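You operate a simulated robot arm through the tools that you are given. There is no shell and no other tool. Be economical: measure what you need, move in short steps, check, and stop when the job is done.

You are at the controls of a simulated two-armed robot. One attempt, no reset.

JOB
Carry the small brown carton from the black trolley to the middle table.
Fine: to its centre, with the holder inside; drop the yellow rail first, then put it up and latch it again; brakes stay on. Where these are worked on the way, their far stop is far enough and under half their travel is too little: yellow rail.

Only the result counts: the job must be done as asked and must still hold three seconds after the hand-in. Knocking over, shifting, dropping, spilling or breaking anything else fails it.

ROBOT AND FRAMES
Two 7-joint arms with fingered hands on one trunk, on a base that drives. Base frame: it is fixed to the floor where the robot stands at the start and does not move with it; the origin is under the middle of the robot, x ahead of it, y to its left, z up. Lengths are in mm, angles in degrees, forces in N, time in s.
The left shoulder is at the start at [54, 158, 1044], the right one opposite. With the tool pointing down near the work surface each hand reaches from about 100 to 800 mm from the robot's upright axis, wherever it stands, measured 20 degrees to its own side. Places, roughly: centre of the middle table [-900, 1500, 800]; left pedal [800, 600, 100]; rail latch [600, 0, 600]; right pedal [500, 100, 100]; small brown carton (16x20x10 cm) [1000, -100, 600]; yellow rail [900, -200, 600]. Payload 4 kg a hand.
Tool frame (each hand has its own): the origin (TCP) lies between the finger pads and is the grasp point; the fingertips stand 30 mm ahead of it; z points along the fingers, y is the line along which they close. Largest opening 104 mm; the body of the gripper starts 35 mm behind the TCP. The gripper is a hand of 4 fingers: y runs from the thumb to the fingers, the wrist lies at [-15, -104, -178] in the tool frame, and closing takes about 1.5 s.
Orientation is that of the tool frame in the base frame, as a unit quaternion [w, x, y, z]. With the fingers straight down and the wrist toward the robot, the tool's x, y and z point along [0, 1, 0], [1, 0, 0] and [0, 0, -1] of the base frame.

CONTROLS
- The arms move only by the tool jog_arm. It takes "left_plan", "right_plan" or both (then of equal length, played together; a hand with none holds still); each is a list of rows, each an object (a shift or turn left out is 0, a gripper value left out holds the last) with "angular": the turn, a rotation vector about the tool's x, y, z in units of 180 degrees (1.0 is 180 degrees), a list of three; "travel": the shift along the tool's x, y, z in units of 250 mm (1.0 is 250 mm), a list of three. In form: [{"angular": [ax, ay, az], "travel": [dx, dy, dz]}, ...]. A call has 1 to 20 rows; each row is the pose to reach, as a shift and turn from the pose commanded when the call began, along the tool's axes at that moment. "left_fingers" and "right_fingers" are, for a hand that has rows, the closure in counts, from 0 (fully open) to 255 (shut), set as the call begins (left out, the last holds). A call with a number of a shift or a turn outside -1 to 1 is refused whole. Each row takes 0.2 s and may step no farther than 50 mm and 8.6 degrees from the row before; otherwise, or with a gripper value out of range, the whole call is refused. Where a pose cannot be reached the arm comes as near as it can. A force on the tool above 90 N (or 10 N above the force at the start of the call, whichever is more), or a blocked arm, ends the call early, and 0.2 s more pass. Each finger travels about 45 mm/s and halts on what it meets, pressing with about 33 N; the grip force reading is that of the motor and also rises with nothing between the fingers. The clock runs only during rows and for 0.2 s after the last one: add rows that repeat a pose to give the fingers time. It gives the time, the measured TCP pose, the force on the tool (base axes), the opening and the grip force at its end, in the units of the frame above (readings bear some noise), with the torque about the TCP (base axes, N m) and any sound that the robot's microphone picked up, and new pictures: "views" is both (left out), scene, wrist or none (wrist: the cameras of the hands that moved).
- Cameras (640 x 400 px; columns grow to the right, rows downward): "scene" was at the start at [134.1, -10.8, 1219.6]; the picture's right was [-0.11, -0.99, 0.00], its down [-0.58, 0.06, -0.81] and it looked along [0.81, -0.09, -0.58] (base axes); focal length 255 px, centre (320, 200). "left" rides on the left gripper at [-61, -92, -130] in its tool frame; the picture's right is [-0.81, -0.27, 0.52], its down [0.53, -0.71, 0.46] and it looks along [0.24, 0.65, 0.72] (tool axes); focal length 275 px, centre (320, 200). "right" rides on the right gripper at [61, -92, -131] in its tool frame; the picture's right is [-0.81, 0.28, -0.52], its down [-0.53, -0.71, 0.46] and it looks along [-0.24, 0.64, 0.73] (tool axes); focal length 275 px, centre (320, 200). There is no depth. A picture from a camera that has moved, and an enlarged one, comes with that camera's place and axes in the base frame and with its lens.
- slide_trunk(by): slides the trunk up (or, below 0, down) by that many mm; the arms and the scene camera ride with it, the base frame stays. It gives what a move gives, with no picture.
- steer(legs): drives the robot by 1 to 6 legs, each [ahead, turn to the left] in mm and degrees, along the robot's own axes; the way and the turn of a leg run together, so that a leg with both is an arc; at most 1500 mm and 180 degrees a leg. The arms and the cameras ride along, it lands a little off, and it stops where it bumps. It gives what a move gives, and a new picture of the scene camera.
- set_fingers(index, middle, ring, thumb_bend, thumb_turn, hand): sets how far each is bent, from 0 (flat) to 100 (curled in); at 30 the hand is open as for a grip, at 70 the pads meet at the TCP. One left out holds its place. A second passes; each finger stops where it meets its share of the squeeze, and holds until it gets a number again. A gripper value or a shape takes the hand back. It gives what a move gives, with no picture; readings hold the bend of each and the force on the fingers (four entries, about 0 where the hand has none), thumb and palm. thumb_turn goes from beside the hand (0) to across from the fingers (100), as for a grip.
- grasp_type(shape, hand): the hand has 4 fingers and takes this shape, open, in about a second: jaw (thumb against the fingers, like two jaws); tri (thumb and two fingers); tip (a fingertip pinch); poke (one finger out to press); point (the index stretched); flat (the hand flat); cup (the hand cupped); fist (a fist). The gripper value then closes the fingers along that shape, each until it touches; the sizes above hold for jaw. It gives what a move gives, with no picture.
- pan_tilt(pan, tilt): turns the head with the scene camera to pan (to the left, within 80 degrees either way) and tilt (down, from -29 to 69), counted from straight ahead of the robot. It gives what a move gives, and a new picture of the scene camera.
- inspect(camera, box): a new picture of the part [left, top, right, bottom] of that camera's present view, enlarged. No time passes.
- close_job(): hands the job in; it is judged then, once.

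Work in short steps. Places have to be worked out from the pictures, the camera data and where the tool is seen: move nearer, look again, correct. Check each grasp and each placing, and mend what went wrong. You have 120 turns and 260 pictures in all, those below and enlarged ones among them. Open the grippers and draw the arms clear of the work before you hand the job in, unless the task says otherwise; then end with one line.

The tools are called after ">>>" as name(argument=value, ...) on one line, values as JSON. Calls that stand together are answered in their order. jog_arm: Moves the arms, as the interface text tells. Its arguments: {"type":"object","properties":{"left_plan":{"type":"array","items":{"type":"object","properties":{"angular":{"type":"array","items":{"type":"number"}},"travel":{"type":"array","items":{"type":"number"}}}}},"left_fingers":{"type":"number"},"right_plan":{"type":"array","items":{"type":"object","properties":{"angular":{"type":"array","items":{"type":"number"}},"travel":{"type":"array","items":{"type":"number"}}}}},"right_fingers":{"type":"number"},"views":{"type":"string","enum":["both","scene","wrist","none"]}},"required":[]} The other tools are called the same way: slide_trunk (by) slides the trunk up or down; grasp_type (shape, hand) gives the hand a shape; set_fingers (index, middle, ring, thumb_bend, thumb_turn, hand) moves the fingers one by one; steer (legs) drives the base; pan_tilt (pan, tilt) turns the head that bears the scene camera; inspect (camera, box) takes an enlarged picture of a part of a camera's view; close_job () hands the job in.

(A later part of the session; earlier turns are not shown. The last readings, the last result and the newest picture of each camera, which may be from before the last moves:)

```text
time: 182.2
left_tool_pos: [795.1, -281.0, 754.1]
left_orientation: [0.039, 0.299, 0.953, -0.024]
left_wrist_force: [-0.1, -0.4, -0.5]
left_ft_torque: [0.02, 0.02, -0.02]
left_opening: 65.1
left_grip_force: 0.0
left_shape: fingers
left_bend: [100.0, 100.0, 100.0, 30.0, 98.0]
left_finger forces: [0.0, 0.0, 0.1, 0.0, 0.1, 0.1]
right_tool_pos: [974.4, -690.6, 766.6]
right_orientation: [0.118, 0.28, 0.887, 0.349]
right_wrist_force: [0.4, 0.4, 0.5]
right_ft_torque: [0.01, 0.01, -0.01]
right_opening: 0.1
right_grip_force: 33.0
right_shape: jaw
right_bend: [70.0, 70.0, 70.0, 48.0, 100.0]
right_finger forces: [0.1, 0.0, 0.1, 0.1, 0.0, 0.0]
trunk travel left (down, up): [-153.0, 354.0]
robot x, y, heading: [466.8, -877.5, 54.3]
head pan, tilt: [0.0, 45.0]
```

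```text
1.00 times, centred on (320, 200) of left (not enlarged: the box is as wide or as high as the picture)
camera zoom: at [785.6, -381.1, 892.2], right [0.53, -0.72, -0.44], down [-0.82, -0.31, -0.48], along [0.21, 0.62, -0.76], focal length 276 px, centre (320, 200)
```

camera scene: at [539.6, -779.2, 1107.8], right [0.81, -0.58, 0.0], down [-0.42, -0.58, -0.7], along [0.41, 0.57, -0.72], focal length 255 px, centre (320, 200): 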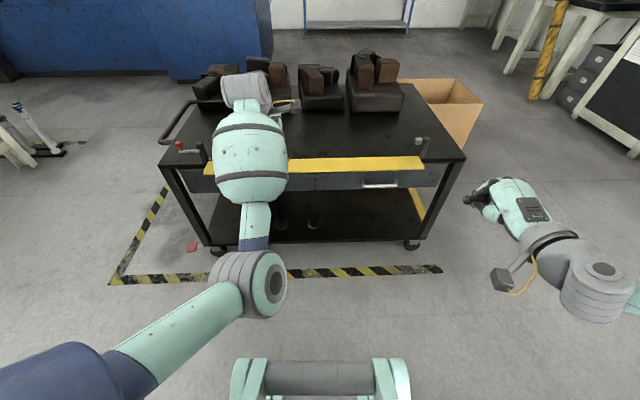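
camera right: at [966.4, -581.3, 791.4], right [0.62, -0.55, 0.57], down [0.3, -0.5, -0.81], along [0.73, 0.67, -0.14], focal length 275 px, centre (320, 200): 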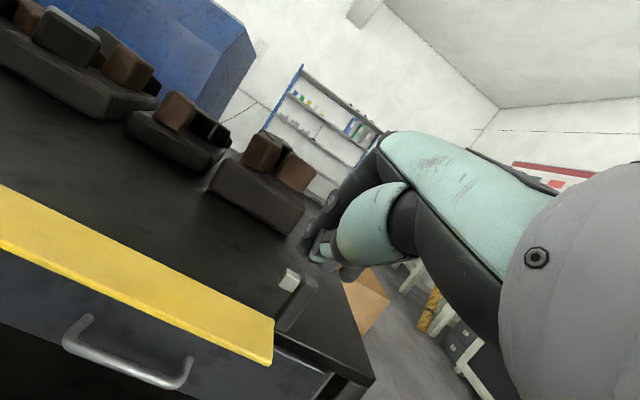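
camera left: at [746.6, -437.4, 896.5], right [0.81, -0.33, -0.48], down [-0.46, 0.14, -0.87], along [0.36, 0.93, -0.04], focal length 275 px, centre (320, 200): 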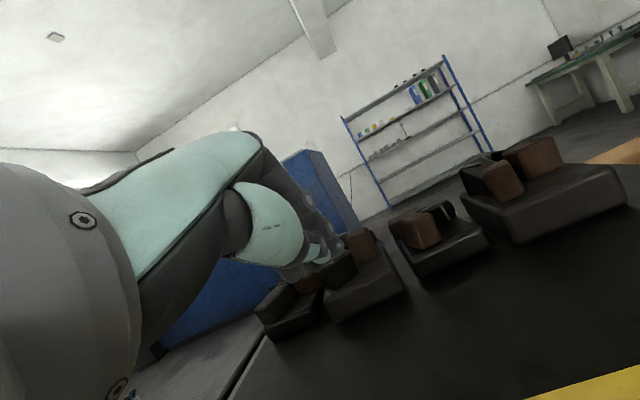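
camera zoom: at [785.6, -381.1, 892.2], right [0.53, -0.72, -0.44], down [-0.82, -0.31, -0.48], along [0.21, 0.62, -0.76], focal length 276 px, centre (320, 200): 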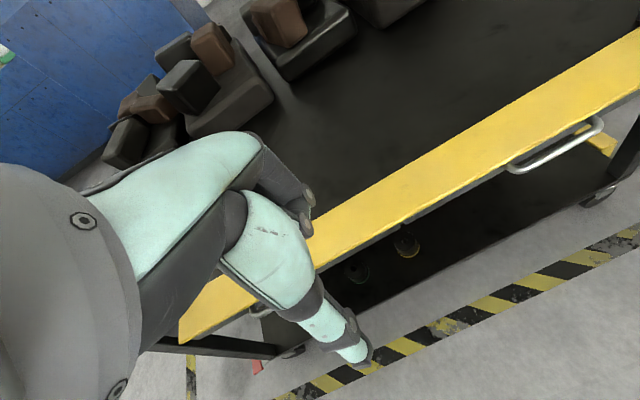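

The four fingers fold up out of the way and the thumb hangs straight down on my side. I'll move in so the thumb hangs just outside the rail edge, then lower.

>>> jog_arm(left_plan=[{"travel": [0.04, 0.1, 0]}, {"travel": [0.08, 0.2, 0]}, {"travel": [0.08, 0.31, 0]}, {"travel": [0.08, 0.31, 0]}], views="none")

>>> slide_trunk(by=-100)

>>> inspect(camera="left", box=[0, 0, 639, 399])

>>> inspect(camera="scene", box=[150, 100, 350, 225])

```text
time: 183.2
left_tool_pos: [823.0, -205.9, 751.5]
left_orientation: [0.038, 0.3, 0.953, -0.024]
left_wrist_force: [1.0, -0.2, -0.1]
left_ft_torque: [0.0, 0.01, -0.02]
left_opening: 65.8
left_grip_force: 0.0
left_shape: fingers
left_bend: [100.0, 100.0, 100.0, 30.0, 98.0]
left_finger forces: [0.1, 0.1, 0.0, 0.1, 0.0, 0.1]
right_tool_pos: [974.1, -690.5, 765.6]
right_orientation: [0.119, 0.28, 0.886, 0.349]
right_wrist_force: [-0.3, 0.4, 0.4]
right_ft_torque: [-0.04, -0.01, 0.02]
right_opening: 0.0
right_grip_force: 33.1
right_shape: jaw
right_bend: [70.0, 70.0, 70.0, 48.0, 100.0]
right_finger forces: [0.0, 0.0, 0.0, 0.0, 0.0, 0.1]
trunk travel left (down, up): [-153.0, 354.0]
robot x, y, heading: [464.5, -883.2, 54.3]
head pan, tilt: [0.0, 45.0]
```

```text
time: 184.6
left_tool_pos: [823.8, -206.9, 650.2]
left_orientation: [0.039, 0.299, 0.953, -0.025]
left_wrist_force: [0.8, 0.2, 0.1]
left_ft_torque: [-0.01, -0.03, -0.01]
left_opening: 65.7
left_grip_force: 0.0
left_shape: fingers
left_bend: [100.0, 100.0, 100.0, 30.0, 98.0]
left_finger forces: [0.0, 0.0, 0.1, 0.1, 0.1, 0.0]
right_tool_pos: [973.4, -690.4, 665.6]
right_orientation: [0.118, 0.28, 0.887, 0.349]
right_wrist_force: [0.1, 0.1, 0.4]
right_ft_torque: [0.02, -0.03, 0.01]
right_opening: 0.1
right_grip_force: 32.8
right_shape: jaw
right_bend: [70.0, 70.0, 70.0, 48.0, 100.0]
right_finger forces: [0.0, 0.0, 0.1, 0.1, 0.0, 0.1]
trunk travel left (down, up): [-53.0, 454.0]
robot x, y, heading: [464.9, -877.9, 54.5]
head pan, tilt: [0.0, 45.0]
```

```text
1.00 times, centred on (320, 200) of left (not enlarged: the box is as wide or as high as the picture)
camera zoom: at [813.4, -307.1, 787.7], right [0.53, -0.72, -0.44], down [-0.82, -0.31, -0.48], along [0.21, 0.62, -0.76], focal length 276 px, centre (320, 200)
```

zoom: 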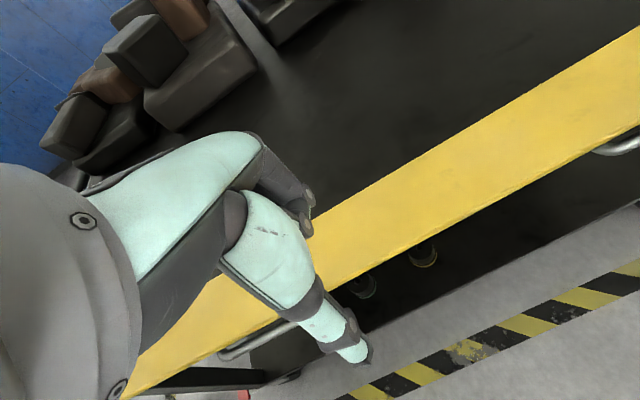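

```text
3.20 times, centred on (250, 162) of scene
camera zoom: at [538.8, -780.5, 1006.6], right [0.81, -0.58, 0.0], down [-0.42, -0.58, -0.7], along [0.41, 0.57, -0.72], focal length 815 px, centre (544, 320)
```

zoom: 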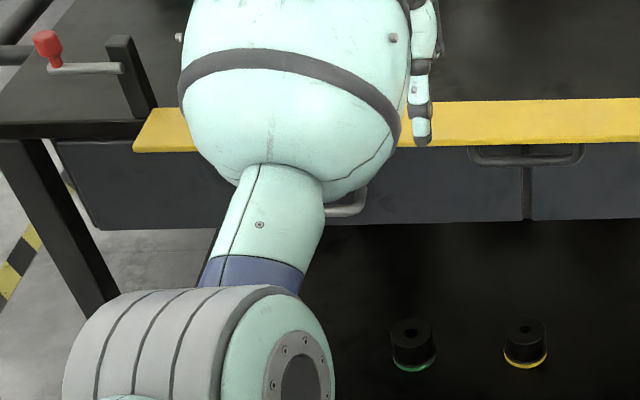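

The thumb is left of the rail handle and just outside the rail edge. I'll lower the last 45 mm.

>>> slide_trunk(by=-45)

>>> inspect(camera="scene", box=[200, 100, 360, 200])

>>> inspect(camera="left", box=[0, 0, 639, 399])

```text
time: 185.5
left_tool_pos: [823.6, -207.4, 606.9]
left_orientation: [0.038, 0.299, 0.953, -0.025]
left_wrist_force: [0.3, -0.8, -0.2]
left_ft_torque: [0.02, 0.01, -0.02]
left_opening: 65.4
left_grip_force: 0.0
left_shape: fingers
left_bend: [100.0, 100.0, 100.0, 30.0, 98.0]
left_finger forces: [0.1, 0.0, 0.0, 0.0, 0.0, 0.0]
right_tool_pos: [972.7, -690.8, 622.3]
right_orientation: [0.117, 0.279, 0.887, 0.35]
right_wrist_force: [0.7, 0.7, -0.5]
right_ft_torque: [0.01, 0.03, -0.02]
right_opening: 0.0
right_grip_force: 32.9
right_shape: jaw
right_bend: [70.0, 70.0, 70.0, 48.0, 100.0]
right_finger forces: [0.0, 0.0, 0.0, 0.1, 0.0, 0.0]
trunk travel left (down, up): [-8.0, 499.0]
robot x, y, heading: [465.7, -879.8, 54.1]
head pan, tilt: [0.0, 45.0]
```

```text
4.00 times, centred on (280, 150) of scene
camera zoom: at [538.4, -781.0, 963.0], right [0.81, -0.58, 0.0], down [-0.42, -0.58, -0.7], along [0.41, 0.57, -0.72], focal length 1019 px, centre (480, 400)
```

zoom: 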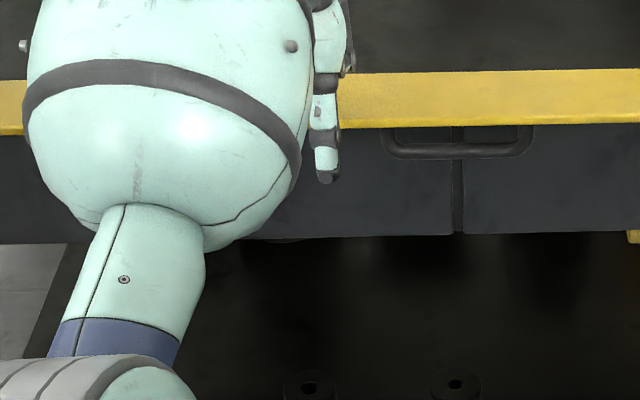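

```text
1.00 times, centred on (320, 200) of left (not enlarged: the box is as wide or as high as the picture)
camera zoom: at [813.3, -307.2, 744.0], right [0.53, -0.72, -0.44], down [-0.82, -0.31, -0.48], along [0.21, 0.62, -0.76], focal length 276 px, centre (320, 200)
```

zoom: 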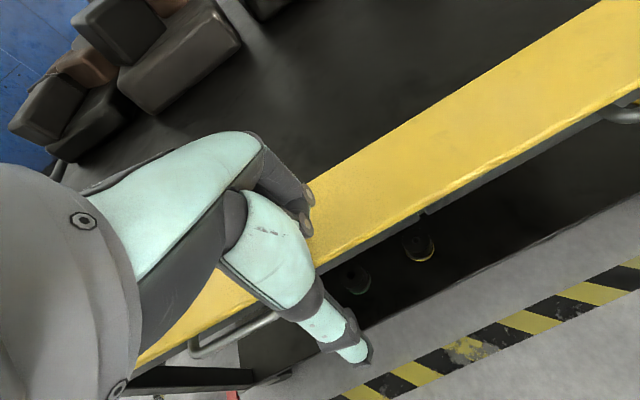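

The thumb tip is just past the edge. I'll lower 14 mm more with the arm and then bend the thumb under the rail.

>>> jog_arm(left_plan=[{"travel": [0, 0, 0.03]}, {"travel": [0, 0, 0.06]}, {"travel": [0, 0, 0.06]}], views="none")

>>> set_fingers(hand="left", thumb_bend=75)

>>> inspect(camera="scene", box=[200, 100, 360, 200])

>>> inspect(camera="left", box=[200, 100, 520, 300])

```text
time: 186.3
left_tool_pos: [824.1, -208.4, 591.7]
left_orientation: [0.039, 0.3, 0.953, -0.024]
left_wrist_force: [-0.8, 0.6, 0.3]
left_ft_torque: [-0.01, 0.02, -0.03]
left_opening: 65.6
left_grip_force: 0.0
left_shape: fingers
left_bend: [100.0, 100.0, 100.0, 30.0, 98.0]
left_finger forces: [0.0, 0.1, 0.1, 0.0, 0.0, 0.1]
right_tool_pos: [971.8, -691.4, 622.1]
right_orientation: [0.116, 0.279, 0.887, 0.348]
right_wrist_force: [-0.3, 0.3, 0.3]
right_ft_torque: [-0.02, 0.0, -0.02]
right_opening: 0.0
right_grip_force: 33.7
right_shape: jaw
right_bend: [70.0, 70.0, 70.0, 48.0, 100.0]
right_finger forces: [0.0, 0.0, 0.0, 0.0, 0.0, 0.0]
trunk travel left (down, up): [-8.0, 499.0]
robot x, y, heading: [466.6, -877.4, 54.5]
head pan, tilt: [0.0, 45.0]
```

```text
time: 187.3
left_tool_pos: [824.6, -206.8, 590.9]
left_orientation: [0.039, 0.301, 0.953, -0.025]
left_wrist_force: [-3.3, -4.5, -1.9]
left_ft_torque: [-0.01, 0.04, -0.02]
left_opening: 44.7
left_grip_force: 3.0
left_shape: fingers
left_bend: [100.0, 100.0, 100.0, 73.0, 100.0]
left_finger forces: [0.1, 0.1, 0.0, 0.0, 5.4, 0.1]
right_tool_pos: [971.1, -690.4, 622.2]
right_orientation: [0.116, 0.278, 0.888, 0.348]
right_wrist_force: [0.2, 0.4, 0.0]
right_ft_torque: [-0.01, -0.02, -0.02]
right_opening: 0.0
right_grip_force: 32.8
right_shape: jaw
right_bend: [70.0, 70.0, 70.0, 48.0, 100.0]
right_finger forces: [0.0, 0.0, 0.0, 0.0, 0.0, 0.0]
trunk travel left (down, up): [-8.0, 499.0]
robot x, y, heading: [463.9, -878.5, 54.3]
head pan, tilt: [0.0, 45.0]
```

```text
4.00 times, centred on (280, 150) of scene
camera zoom: at [538.5, -780.9, 962.9], right [0.81, -0.58, 0.0], down [-0.42, -0.58, -0.7], along [0.41, 0.57, -0.72], focal length 1019 px, centre (480, 400)
```

zoom: 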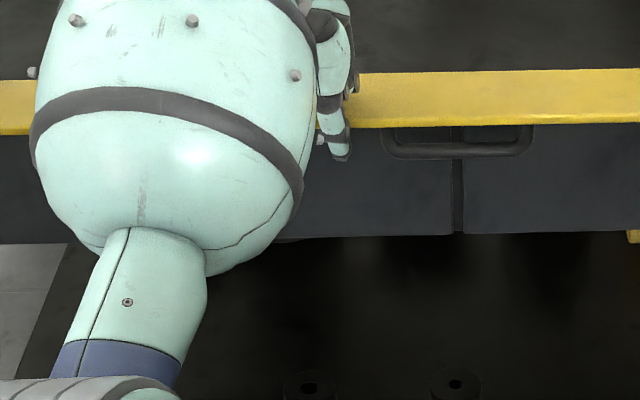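

```text
2.00 times, centred on (360, 200) of left
camera zoom: at [814.0, -308.0, 728.3], right [0.53, -0.72, -0.44], down [-0.82, -0.31, -0.48], along [0.21, 0.61, -0.76], focal length 551 px, centre (240, 200)
```

zoom: 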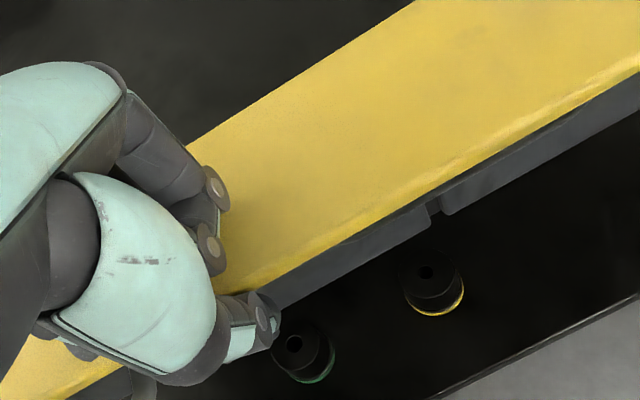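

The thumb touches the rail edge but mostly from the side (5 N inward). I'll unbend, go 18 mm lower and hook again.

>>> set_fingers(hand="left", thumb_bend=40)

>>> jog_arm(left_plan=[{"travel": [0, 0.02, 0.03]}, {"travel": [0, 0.04, 0.072]}, {"travel": [0, 0.04, 0.072]}], views="none")

>>> set_fingers(hand="left", thumb_bend=85)

>>> inspect(camera="left", box=[200, 100, 520, 300])

```text
time: 188.3
left_tool_pos: [825.1, -207.2, 591.6]
left_orientation: [0.038, 0.301, 0.953, -0.025]
left_wrist_force: [0.3, -0.2, -0.1]
left_ft_torque: [0.02, -0.03, -0.01]
left_opening: 60.2
left_grip_force: 0.0
left_shape: fingers
left_bend: [100.0, 100.0, 100.0, 40.0, 99.0]
left_finger forces: [0.0, 0.0, 0.1, 0.0, 0.0, 0.0]
right_tool_pos: [973.0, -690.4, 621.1]
right_orientation: [0.116, 0.279, 0.887, 0.348]
right_wrist_force: [0.1, -0.4, 0.5]
right_ft_torque: [-0.01, 0.01, -0.02]
right_opening: 0.0
right_grip_force: 32.5
right_shape: jaw
right_bend: [70.0, 70.0, 70.0, 48.0, 100.0]
right_finger forces: [0.0, 0.1, 0.1, 0.1, 0.1, 0.0]
trunk travel left (down, up): [-8.0, 499.0]
robot x, y, heading: [465.7, -881.2, 54.4]
head pan, tilt: [0.0, 45.0]
```

```text
time: 189.1
left_tool_pos: [830.4, -199.1, 586.9]
left_orientation: [0.042, 0.299, 0.953, -0.015]
left_wrist_force: [-9.5, 1.3, 39.6]
left_ft_torque: [0.75, -0.03, 0.18]
left_opening: 60.2
left_grip_force: 19.9
left_shape: fingers
left_bend: [100.0, 100.0, 100.0, 40.0, 99.0]
left_finger forces: [0.0, 40.0, 0.0, 0.0, 0.1, 0.1]
right_tool_pos: [970.3, -692.0, 624.8]
right_orientation: [0.116, 0.277, 0.886, 0.352]
right_wrist_force: [-0.3, 0.3, -0.8]
right_ft_torque: [-0.04, 0.01, 0.03]
right_opening: 0.0
right_grip_force: 32.7
right_shape: jaw
right_bend: [70.0, 70.0, 70.0, 48.0, 100.0]
right_finger forces: [0.0, 0.1, 0.0, 0.1, 0.1, 0.0]
trunk travel left (down, up): [-8.0, 499.0]
robot x, y, heading: [463.8, -879.8, 54.3]
head pan, tilt: [0.0, 45.0]
```

```text
time: 190.1
left_tool_pos: [829.6, -201.2, 587.8]
left_orientation: [0.043, 0.3, 0.953, -0.014]
left_wrist_force: [-19.3, -6.9, 40.5]
left_ft_torque: [1.24, -0.11, 0.05]
left_opening: 44.6
left_grip_force: 41.9
left_shape: fingers
left_bend: [100.0, 100.0, 100.0, 72.0, 100.0]
left_finger forces: [0.1, 57.3, 0.0, 0.1, 26.0, 0.1]
right_tool_pos: [968.1, -694.6, 626.2]
right_orientation: [0.115, 0.277, 0.887, 0.351]
right_wrist_force: [0.2, 0.3, -0.4]
right_ft_torque: [0.02, 0.01, -0.01]
right_opening: 0.0
right_grip_force: 33.2
right_shape: jaw
right_bend: [70.0, 70.0, 70.0, 48.0, 100.0]
right_finger forces: [0.0, 0.0, 0.0, 0.1, 0.1, 0.1]
trunk travel left (down, up): [-8.0, 499.0]
robot x, y, heading: [466.5, -878.5, 54.3]
head pan, tilt: [0.0, 45.0]
```

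```text
2.00 times, centred on (360, 200) of left
camera zoom: at [818.0, -304.1, 722.9], right [0.54, -0.71, -0.44], down [-0.81, -0.3, -0.5], along [0.22, 0.63, -0.74], focal length 551 px, centre (240, 200)
```

zoom: 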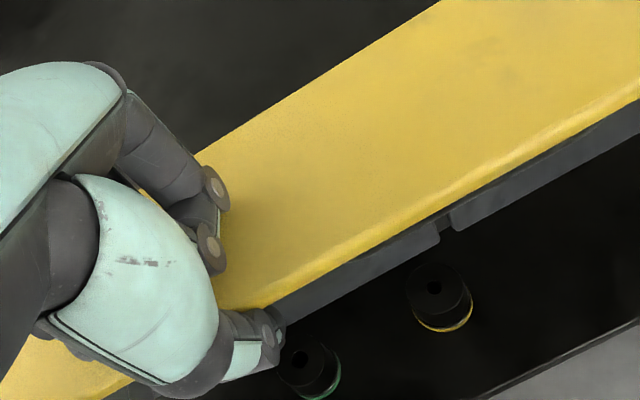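

The hand now cradles the rail edge: thumb below and outside, folded fingers on top. I'll lift along the rail's arc by about 30° and watch whether it follows.

>>> jog_arm(left_plan=[{"travel": [0, 0.0, -0.03]}, {"travel": [0, 0.005, -0.06]}, {"travel": [0, 0.015, -0.1]}, {"travel": [0, 0.03, -0.14]}, {"travel": [0, 0.04, -0.17]}])

```text
time: 191.3
left_tool_pos: [837.6, -190.8, 619.8]
left_orientation: [0.041, 0.3, 0.953, -0.021]
left_wrist_force: [-7.1, -12.7, 10.7]
left_ft_torque: [0.06, 0.09, -0.1]
left_opening: 40.8
left_grip_force: 14.2
left_shape: fingers
left_bend: [100.0, 100.0, 100.0, 79.0, 100.0]
left_finger forces: [0.0, 10.3, 0.0, 0.0, 18.4, 0.1]
right_tool_pos: [972.1, -691.2, 622.9]
right_orientation: [0.116, 0.278, 0.887, 0.35]
right_wrist_force: [-0.2, -0.2, -0.5]
right_ft_torque: [0.01, 0.01, -0.03]
right_opening: 0.0
right_grip_force: 33.1
right_shape: jaw
right_bend: [70.0, 70.0, 70.0, 48.0, 100.0]
right_finger forces: [0.0, 0.0, 0.0, 0.1, 0.1, 0.0]
trunk travel left (down, up): [-8.0, 499.0]
robot x, y, heading: [462.9, -878.1, 54.3]
head pan, tilt: [0.0, 45.0]
camera scene: at [537.4, -783.0, 963.3], right [0.81, -0.58, 0.0], down [-0.42, -0.58, -0.7], along [0.41, 0.57, -0.71], focal length 255 px, centre (320, 200)
camera left: at [825.2, -291.6, 755.5], right [0.54, -0.72, -0.44], down [-0.82, -0.31, -0.49], along [0.22, 0.62, -0.75], focal length 275 px, centre (320, 200)
```

scene: 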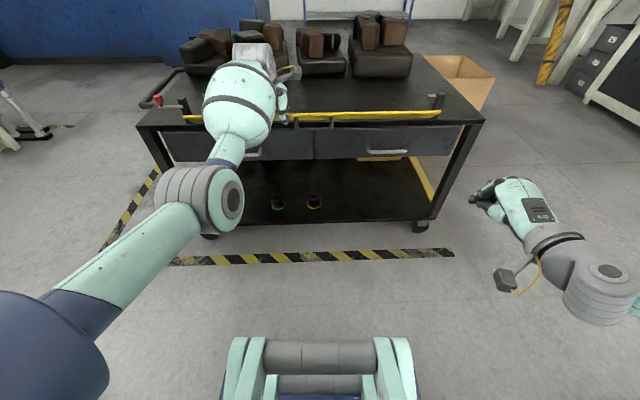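
left: 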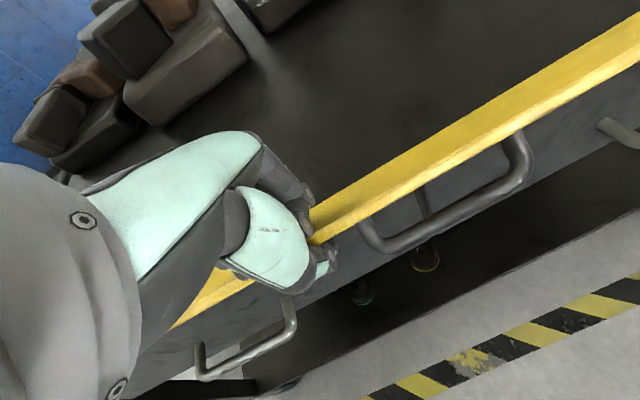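

The rail is rising with the hand. I'll continue along the arc: up and inward.

>>> jog_arm(left_plan=[{"travel": [0, 0.02, -0.03]}, {"travel": [0, 0.045, -0.06]}, {"travel": [0, 0.075, -0.09]}, {"travel": [0, 0.105, -0.115]}])

```text
time: 192.3
left_tool_pos: [847.7, -166.3, 639.5]
left_orientation: [0.038, 0.3, 0.953, -0.028]
left_wrist_force: [2.4, -6.9, -5.9]
left_ft_torque: [-0.16, 0.25, -0.14]
left_opening: 42.6
left_grip_force: 11.8
left_shape: fingers
left_bend: [100.0, 100.0, 100.0, 75.0, 100.0]
left_finger forces: [0.1, 9.2, 0.0, 0.1, 13.1, 0.0]
left hand out of reach, approached as far as the arm can: row 4
right_tool_pos: [973.9, -690.1, 620.6]
right_orientation: [0.117, 0.279, 0.887, 0.349]
right_wrist_force: [0.7, -0.3, 0.4]
right_ft_torque: [0.01, -0.01, -0.01]
right_opening: 0.2
right_grip_force: 33.1
right_shape: jaw
right_bend: [70.0, 70.0, 70.0, 48.0, 100.0]
right_finger forces: [0.0, 0.0, 0.0, 0.1, 0.1, 0.1]
trunk travel left (down, up): [-8.0, 499.0]
robot x, y, heading: [465.6, -880.8, 54.4]
head pan, tilt: [0.0, 45.0]
camera scene: at [539.3, -780.5, 962.7], right [0.81, -0.58, 0.0], down [-0.42, -0.58, -0.7], along [0.41, 0.57, -0.72], focal length 255 px, centre (320, 200)
camera left: at [838.5, -265.7, 778.0], right [0.53, -0.73, -0.43], down [-0.82, -0.31, -0.48], along [0.21, 0.61, -0.76], focal length 275 px, centre (320, 200)
```

scene: 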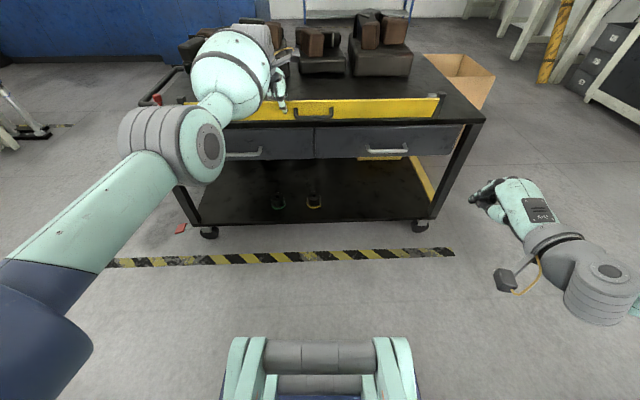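
left: 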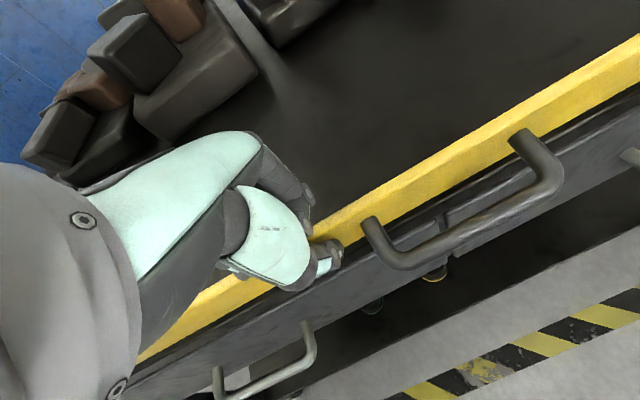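

The rail is now about 65° up and the arm is near its forward limit. I'll roll the base ahead 30 mm to carry the rail inward.

>>> steer(legs=[[30, 0]])

>>> inspect(camera="left", box=[0, 0, 639, 399])

```text
time: 193.1
left_tool_pos: [864.3, -142.8, 650.1]
left_orientation: [0.039, 0.301, 0.953, -0.022]
left_wrist_force: [-19.7, -27.2, 28.2]
left_ft_torque: [-0.98, 0.52, -0.2]
left_opening: 47.2
left_grip_force: 17.2
left_shape: fingers
left_bend: [100.0, 100.0, 100.0, 72.0, 100.0]
left_finger forces: [0.1, 0.0, 0.1, 0.0, 34.1, 0.1]
right_tool_pos: [988.4, -667.5, 622.6]
right_orientation: [0.116, 0.277, 0.887, 0.351]
right_wrist_force: [0.1, 0.6, -0.1]
right_ft_torque: [0.03, -0.01, 0.02]
right_opening: 0.1
right_grip_force: 32.8
right_shape: jaw
right_bend: [70.0, 70.0, 70.0, 48.0, 100.0]
right_finger forces: [0.0, 0.0, 0.1, 0.1, 0.0, 0.0]
trunk travel left (down, up): [-8.0, 499.0]
robot x, y, heading: [485.6, -857.1, 54.4]
head pan, tilt: [0.0, 45.0]
camera scene: at [553.6, -760.5, 963.8], right [0.81, -0.58, 0.0], down [-0.42, -0.58, -0.7], along [0.41, 0.57, -0.71], focal length 255 px, centre (320, 200)
```

scene: 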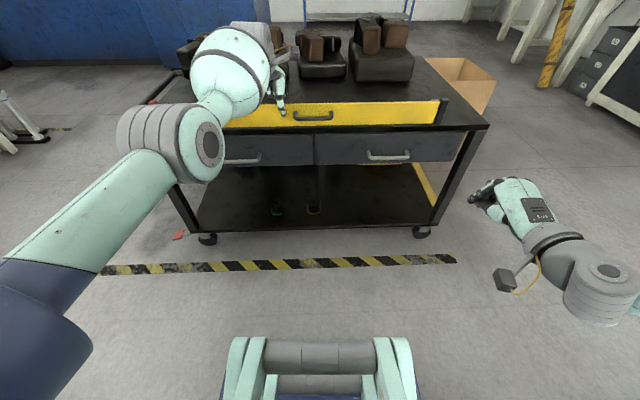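

```text
1.00 times, centred on (320, 200) of left (not enlarged: the box is as wide or as high as the picture)
camera zoom: at [853.1, -244.2, 786.8], right [0.54, -0.72, -0.44], down [-0.82, -0.31, -0.49], along [0.22, 0.62, -0.75], focal length 276 px, centre (320, 200)
```

zoom: 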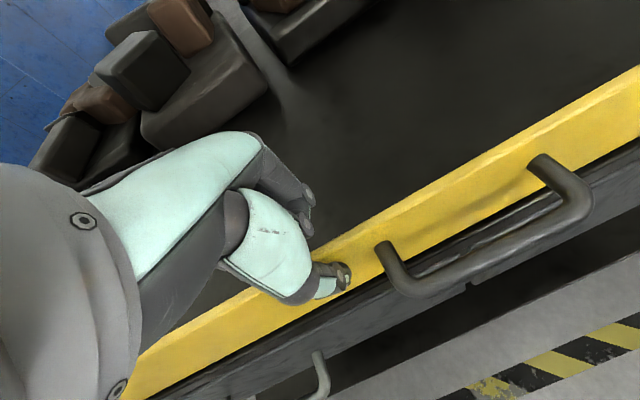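

The rail looks upright against its stop (thumb pushing 33 N inward). I'll unbend the thumb slightly and see whether it stays up.

>>> set_fingers(hand="left", thumb_bend=55)

>>> inspect(camera="left", box=[0, 0, 639, 399])

>>> inspect(camera="scene", box=[380, 80, 500, 155])

```text
time: 194.1
left_tool_pos: [865.1, -143.7, 655.7]
left_orientation: [0.041, 0.3, 0.953, -0.019]
left_wrist_force: [-0.7, 0.7, -0.1]
left_ft_torque: [0.03, -0.01, 0.0]
left_opening: 52.5
left_grip_force: 0.1
left_shape: fingers
left_bend: [100.0, 100.0, 100.0, 55.0, 100.0]
left_finger forces: [0.0, 0.0, 0.0, 0.0, 0.0, 0.0]
right_tool_pos: [995.9, -670.1, 623.7]
right_orientation: [0.128, 0.285, 0.882, 0.352]
right_wrist_force: [-0.1, -0.2, 0.6]
right_ft_torque: [0.0, -0.02, 0.0]
right_opening: 0.0
right_grip_force: 33.3
right_shape: jaw
right_bend: [70.0, 70.0, 70.0, 48.0, 100.0]
right_finger forces: [0.1, 0.0, 0.0, 0.0, 0.0, 0.0]
trunk travel left (down, up): [-8.0, 499.0]
robot x, y, heading: [482.3, -855.2, 54.2]
head pan, tilt: [0.0, 45.0]
```

```text
1.00 times, centred on (320, 200) of left (not enlarged: the box is as wide or as high as the picture)
camera zoom: at [854.2, -243.7, 791.5], right [0.54, -0.72, -0.44], down [-0.81, -0.31, -0.49], along [0.22, 0.62, -0.75], focal length 276 px, centre (320, 200)
```

zoom: 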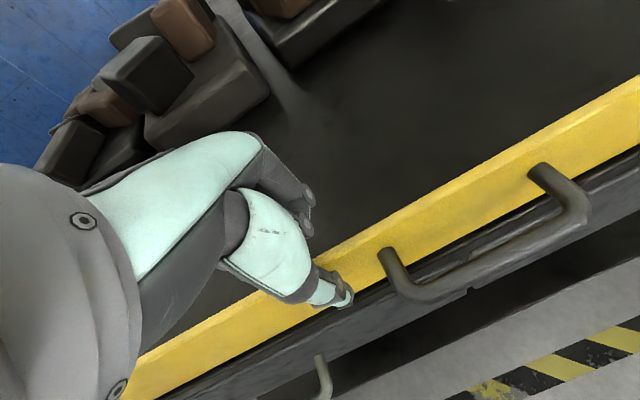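

```text
5.33 times, centred on (440, 118) of scene
camera zoom: at [556.3, -756.0, 962.9], right [0.81, -0.58, 0.0], down [-0.42, -0.58, -0.7], along [0.41, 0.57, -0.72], focal length 1358 px, centre (-320, 640)
```

zoom: 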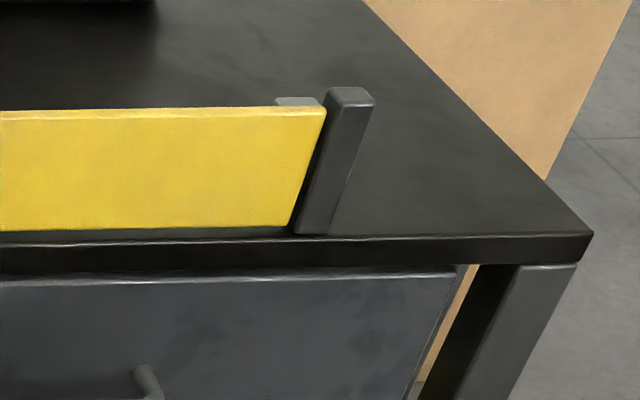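

The rail stays up on its own. I'll raise the trunk 245 mm to clear the hand from the rail, then roll ahead to my original spot for working the latch.

>>> slide_trunk(by=242)

>>> steer(legs=[[0, 2], [235, 0]])

>>> grasp_type(shape="tip", hand="left")

>>> pan_tilt(pan=30, tilt=45)

```text
time: 196.6
left_tool_pos: [867.4, -140.9, 897.4]
left_orientation: [0.042, 0.302, 0.952, -0.019]
left_wrist_force: [-0.4, 0.3, -0.4]
left_ft_torque: [0.01, 0.01, -0.01]
left_opening: 52.7
left_grip_force: 0.1
left_shape: fingers
left_bend: [100.0, 100.0, 100.0, 55.0, 100.0]
left_finger forces: [0.1, 0.1, 0.0, 0.0, 0.0, 0.0]
right_tool_pos: [999.1, -670.8, 864.5]
right_orientation: [0.13, 0.286, 0.882, 0.351]
right_wrist_force: [-0.8, 0.2, 0.4]
right_ft_torque: [0.01, 0.0, -0.01]
right_opening: 0.0
right_grip_force: 33.3
right_shape: jaw
right_bend: [70.0, 70.0, 70.0, 49.0, 100.0]
right_finger forces: [0.0, 0.0, 0.0, 0.1, 0.0, 0.0]
trunk travel left (down, up): [-250.0, 257.0]
robot x, y, heading: [483.7, -855.9, 54.6]
head pan, tilt: [0.0, 45.0]
```

```text
time: 198.8
left_tool_pos: [976.3, 68.8, 895.6]
left_orientation: [0.042, 0.285, 0.957, -0.02]
left_wrist_force: [0.5, 0.5, 0.1]
left_ft_torque: [-0.02, 0.01, 0.01]
left_opening: 52.9
left_grip_force: 0.1
left_shape: fingers
left_bend: [100.0, 100.0, 100.0, 55.0, 100.0]
left_finger forces: [0.0, 0.1, 0.0, 0.0, 0.0, 0.0]
right_tool_pos: [1123.7, -455.6, 863.6]
right_orientation: [0.124, 0.273, 0.887, 0.352]
right_wrist_force: [0.4, 0.1, -0.4]
right_ft_torque: [0.0, -0.03, 0.03]
right_opening: 0.0
right_grip_force: 33.5
right_shape: jaw
right_bend: [70.0, 70.0, 70.0, 49.0, 100.0]
right_finger forces: [0.0, 0.0, 0.1, 0.1, 0.1, 0.1]
trunk travel left (down, up): [-250.0, 257.0]
robot x, y, heading: [613.6, -660.7, 55.9]
head pan, tilt: [0.0, 45.0]
camera scene: at [686.6, -552.8, 1204.6], right [0.83, -0.56, 0.0], down [-0.4, -0.6, -0.7], along [0.39, 0.58, -0.72], focal length 255 px, centre (320, 200)
```

scene: 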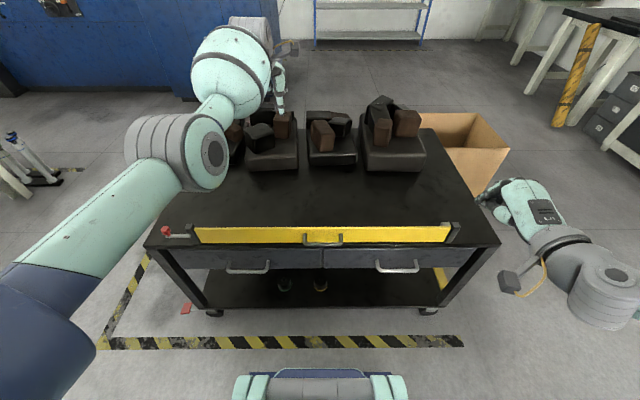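

```text
time: 199.7
left_tool_pos: [973.3, 63.3, 906.2]
left_orientation: [0.043, 0.286, 0.957, -0.014]
left_wrist_force: [0.0, -0.5, 0.4]
left_ft_torque: [0.02, -0.03, -0.03]
left_opening: 103.4
left_grip_force: 0.1
left_shape: tip
left_bend: [30.0, 98.0, 99.0, 30.0, 98.0]
left_finger forces: [0.0, 0.0, 0.0, 0.1, 0.0, 0.0]
right_tool_pos: [1131.8, -465.3, 865.7]
right_orientation: [0.139, 0.28, 0.881, 0.355]
right_wrist_force: [-0.1, 0.5, 0.4]
right_ft_torque: [-0.01, -0.03, 0.0]
right_opening: 0.1
right_grip_force: 33.2
right_shape: jaw
right_bend: [70.0, 70.0, 70.0, 49.0, 100.0]
right_finger forces: [0.1, 0.0, 0.0, 0.0, 0.0, 0.0]
trunk travel left (down, up): [-250.0, 257.0]
robot x, y, heading: [616.4, -661.6, 56.2]
head pan, tilt: [0.0, 45.0]
```

```text
time: 200.7
left_tool_pos: [973.0, 62.6, 906.4]
left_orientation: [0.043, 0.285, 0.957, -0.014]
left_wrist_force: [0.0, 0.4, 0.1]
left_ft_torque: [0.0, 0.0, 0.01]
left_opening: 103.2
left_grip_force: 0.0
left_shape: tip
left_bend: [30.0, 98.0, 99.0, 30.0, 98.0]
left_finger forces: [0.0, 0.1, 0.0, 0.0, 0.0, 0.0]
right_tool_pos: [1131.7, -465.7, 865.8]
right_orientation: [0.139, 0.28, 0.881, 0.355]
right_wrist_force: [0.0, -0.8, 0.6]
right_ft_torque: [0.02, 0.01, 0.03]
right_opening: 0.0
right_grip_force: 33.2
right_shape: jaw
right_bend: [70.0, 70.0, 70.0, 49.0, 100.0]
right_finger forces: [0.0, 0.0, 0.0, 0.0, 0.1, 0.0]
trunk travel left (down, up): [-250.0, 257.0]
robot x, y, heading: [614.2, -658.1, 56.1]
head pan, tilt: [30.0, 45.0]
camera scene: at [646.0, -540.4, 1204.9], right [1.0, -0.07, -0.01], down [-0.05, -0.71, -0.7], along [0.04, 0.7, -0.72], focal length 255 px, centre (320, 200)
```

scene: 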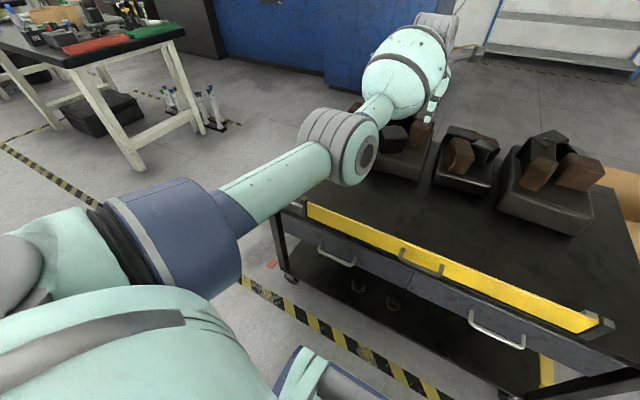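

The rail is upright. I'll bring the left hand (open tip pinch) back toward the knob in two moves, levelling it on the way.

>>> jog_arm(left_plan=[{"angular": [0, 0.004, 0], "travel": [0.07, -0.1, -0.02]}, {"angular": [0, 0.008, 0], "travel": [0.15, -0.2, -0.04]}, {"angular": [0, 0.012, 0], "travel": [0.25, -0.3, -0.04]}, {"angular": [0, 0.016, 0], "travel": [0.35, -0.4, -0.04]}, {"angular": [0, 0.02, 0], "travel": [0.45, -0.5, -0.04]}, {"angular": [0, 0.024, 0], "travel": [0.55, -0.6, -0.04]}, {"angular": [0, 0.029, 0], "travel": [0.65, -0.7, -0.04]}, {"angular": [0, 0.029, 0], "travel": [0.75, -0.8, -0.02]}, {"angular": [0, 0.029, 0], "travel": [0.85, -0.9, 0]}], views="scene")

```text
time: 202.7
left_tool_pos: [667.0, -12.8, 889.6]
left_orientation: [0.001, 0.286, 0.958, -0.001]
left_wrist_force: [0.2, 0.2, -0.2]
left_ft_torque: [-0.01, -0.03, 0.01]
left_opening: 103.8
left_grip_force: 0.1
left_shape: tip
left_bend: [30.0, 98.0, 99.0, 30.0, 98.0]
left_finger forces: [0.0, 0.0, 0.1, 0.0, 0.0, 0.0]
right_tool_pos: [1130.6, -465.6, 866.2]
right_orientation: [0.139, 0.28, 0.881, 0.354]
right_wrist_force: [0.2, -0.3, 0.8]
right_ft_torque: [0.03, -0.01, 0.0]
right_opening: 0.0
right_grip_force: 33.2
right_shape: jaw
right_bend: [70.0, 70.0, 70.0, 49.0, 100.0]
right_finger forces: [0.0, 0.0, 0.0, 0.0, 0.1, 0.0]
trunk travel left (down, up): [-250.0, 257.0]
robot x, y, heading: [614.7, -657.1, 55.9]
head pan, tilt: [30.0, 45.0]
camera scene: at [644.9, -540.5, 1205.0], right [1.0, -0.07, -0.01], down [-0.05, -0.71, -0.7], along [0.04, 0.7, -0.72], focal length 255 px, centre (320, 200)
```

scene: 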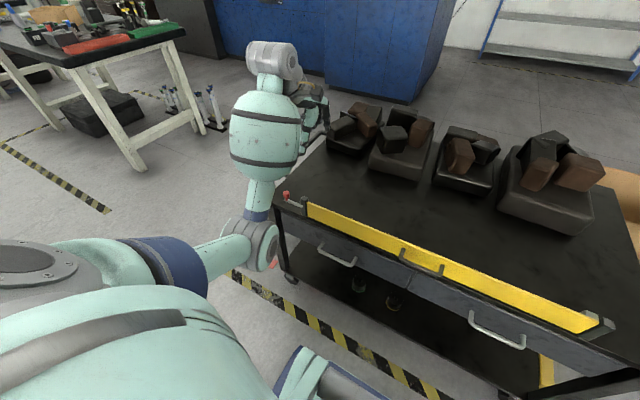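

I'll continue to hover above the retracted knob and look.

>>> jog_arm(left_plan=[{"travel": [0.1, -0.03, 0.1]}, {"travel": [0.2, -0.06, 0.2]}, {"travel": [0.3, -0.09, 0.3]}, {"travel": [0.364, -0.095, 0.4]}, {"travel": [0.364, -0.095, 0.48]}], views="wrist")

>>> inspect(camera="scene", box=[240, 150, 360, 225])

```text
time: 203.9
left_tool_pos: [580.5, 13.8, 768.1]
left_orientation: [-0.001, 0.286, 0.958, 0.0]
left_wrist_force: [0.3, -0.9, 0.0]
left_ft_torque: [-0.02, 0.03, -0.01]
left_opening: 103.7
left_grip_force: 0.1
left_shape: tip
left_bend: [30.0, 98.0, 99.0, 30.0, 98.0]
left_finger forces: [0.1, 0.0, 0.0, 0.0, 0.1, 0.0]
right_tool_pos: [1131.4, -466.9, 866.4]
right_orientation: [0.139, 0.281, 0.881, 0.354]
right_wrist_force: [-0.2, -0.2, 0.7]
right_ft_torque: [0.0, 0.03, -0.02]
right_opening: 0.0
right_grip_force: 33.1
right_shape: jaw
right_bend: [70.0, 70.0, 70.0, 49.0, 100.0]
right_finger forces: [0.1, 0.1, 0.1, 0.0, 0.1, 0.0]
trunk travel left (down, up): [-250.0, 257.0]
robot x, y, heading: [615.2, -658.9, 56.3]
head pan, tilt: [30.0, 45.0]
camera left: at [580.5, -95.0, 898.3], right [0.53, -0.67, -0.52], down [-0.84, -0.3, -0.45], along [0.15, 0.67, -0.72], focal length 275 px, centre (320, 200)
```

left: 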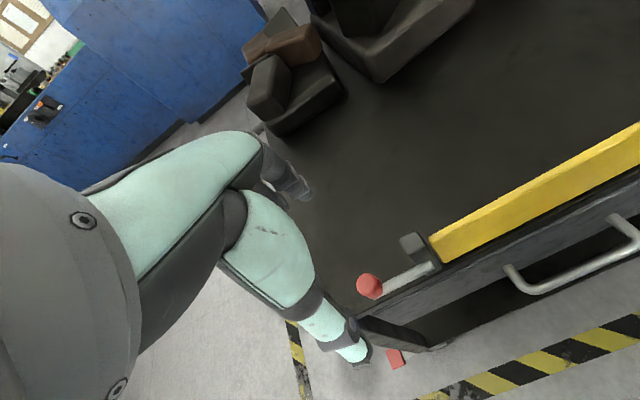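

```text
5.33 times, centred on (300, 188) of scene
camera zoom: at [645.7, -540.5, 1204.9], right [1.0, -0.07, -0.01], down [-0.05, -0.71, -0.7], along [0.04, 0.7, -0.72], focal length 1358 px, centre (427, 267)
```

zoom: 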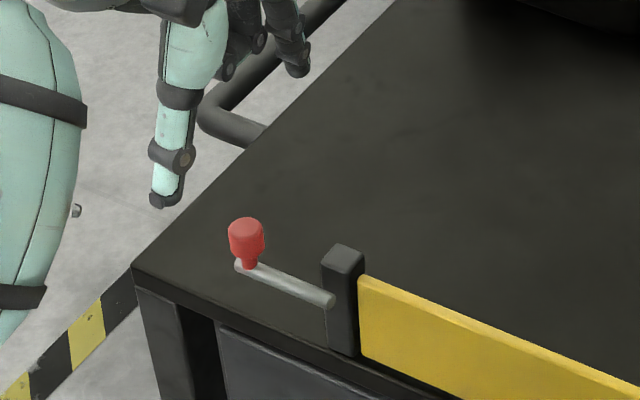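

The bolt is still retracted and the rail is in line with the post. The TCP is over the knob, so I'll descend and pinch it.

>>> jog_arm(left_plan=[{"travel": [0.006, 0, 0.1]}, {"travel": [0.006, 0, 0.2]}, {"travel": [0.006, 0, 0.29]}, {"travel": [0.006, 0, 0.357]}, {"travel": [0.006, 0, 0.357]}], views="none")

>>> jog_arm(left_plan=[{}, {}, {}, {}, {}, {}, {}, {}], left_fingers=255, views="none")

>>> inspect(camera="scene", box=[240, 150, 360, 225])

```text
time: 205.1
left_tool_pos: [579.0, 16.1, 677.9]
left_orientation: [-0.001, 0.287, 0.958, -0.001]
left_wrist_force: [0.7, 0.5, -0.6]
left_ft_torque: [0.01, 0.02, 0.01]
left_opening: 103.9
left_grip_force: 0.1
left_shape: tip
left_bend: [30.0, 98.0, 99.0, 30.0, 98.0]
left_finger forces: [0.0, 0.1, 0.0, 0.0, 0.0, 0.0]
right_tool_pos: [1131.4, -465.9, 865.3]
right_orientation: [0.138, 0.28, 0.881, 0.355]
right_wrist_force: [-0.2, 0.7, -0.1]
right_ft_torque: [0.01, 0.03, -0.02]
right_opening: 0.0
right_grip_force: 33.1
right_shape: jaw
right_bend: [70.0, 70.0, 70.0, 49.0, 100.0]
right_finger forces: [0.0, 0.0, 0.0, 0.0, 0.0, 0.1]
trunk travel left (down, up): [-250.0, 257.0]
robot x, y, heading: [611.1, -659.5, 56.3]
head pan, tilt: [30.0, 45.0]
```

```text
time: 206.9
left_tool_pos: [579.1, 16.7, 678.3]
left_orientation: [-0.001, 0.287, 0.958, -0.001]
left_wrist_force: [-0.9, -3.2, -3.9]
left_ft_torque: [-0.1, 0.03, 0.0]
left_opening: 14.4
left_grip_force: 33.1
left_shape: tip
left_bend: [72.0, 100.0, 100.0, 75.0, 100.0]
left_finger forces: [27.4, 0.1, 0.0, 0.0, 30.2, 0.0]
right_tool_pos: [1130.2, -466.3, 865.1]
right_orientation: [0.139, 0.28, 0.881, 0.355]
right_wrist_force: [0.2, 0.9, 0.3]
right_ft_torque: [0.01, 0.0, 0.04]
right_opening: 0.0
right_grip_force: 33.0
right_shape: jaw
right_bend: [70.0, 70.0, 70.0, 49.0, 100.0]
right_finger forces: [0.0, 0.0, 0.0, 0.1, 0.0, 0.0]
trunk travel left (down, up): [-250.0, 257.0]
robot x, y, heading: [615.5, -657.0, 56.2]
head pan, tilt: [30.0, 45.0]
```

```text
5.33 times, centred on (300, 188) of scene
camera zoom: at [645.7, -540.4, 1204.9], right [1.0, -0.07, -0.01], down [-0.05, -0.71, -0.7], along [0.04, 0.7, -0.72], focal length 1358 px, centre (427, 267)
```

zoom: 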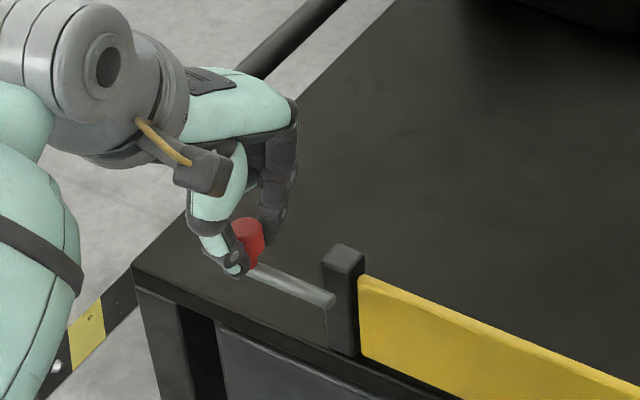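

The knob is pinched. I'll slide the bolt back 31 mm toward the rail.

>>> jog_arm(left_plan=[{"travel": [-0.025, 0, 0]}, {"travel": [-0.05, 0, 0]}, {"travel": [-0.075, 0, 0]}, {"travel": [-0.1, 0, 0]}, {"travel": [-0.125, 0, 0]}, {"travel": [-0.125, 0, 0]}], views="none")

>>> inspect(camera="scene", box=[240, 150, 360, 225])

```text
time: 208.3
left_tool_pos: [604.5, -0.1, 678.0]
left_orientation: [-0.001, 0.285, 0.958, -0.001]
left_wrist_force: [-4.7, -3.0, -8.2]
left_ft_torque: [-0.03, 0.07, 0.05]
left_opening: 14.3
left_grip_force: 32.9
left_shape: tip
left_bend: [72.0, 100.0, 100.0, 75.0, 100.0]
left_finger forces: [26.2, 0.0, 0.1, 0.0, 30.4, 0.1]
right_tool_pos: [1131.7, -467.1, 864.4]
right_orientation: [0.139, 0.28, 0.882, 0.353]
right_wrist_force: [-0.2, -0.9, -0.8]
right_ft_torque: [-0.03, -0.01, -0.01]
right_opening: 0.0
right_grip_force: 33.0
right_shape: jaw
right_bend: [70.0, 70.0, 70.0, 49.0, 100.0]
right_finger forces: [0.0, 0.0, 0.0, 0.0, 0.1, 0.1]
trunk travel left (down, up): [-250.0, 257.0]
robot x, y, heading: [616.5, -656.8, 56.0]
head pan, tilt: [30.0, 45.0]
```

```text
5.33 times, centred on (300, 188) of scene
camera zoom: at [645.3, -539.8, 1204.9], right [1.0, -0.07, -0.01], down [-0.05, -0.71, -0.7], along [0.04, 0.7, -0.72], focal length 1358 px, centre (427, 267)
```

zoom: 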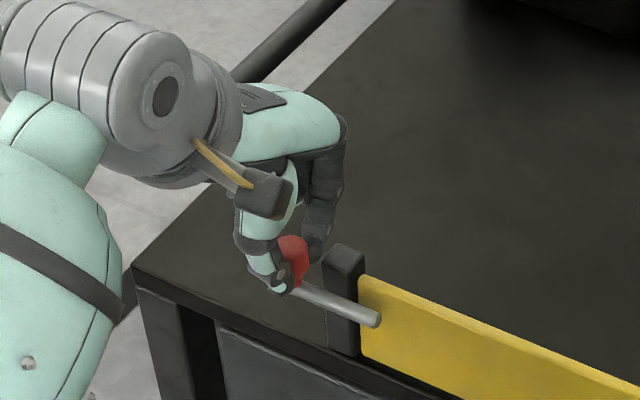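

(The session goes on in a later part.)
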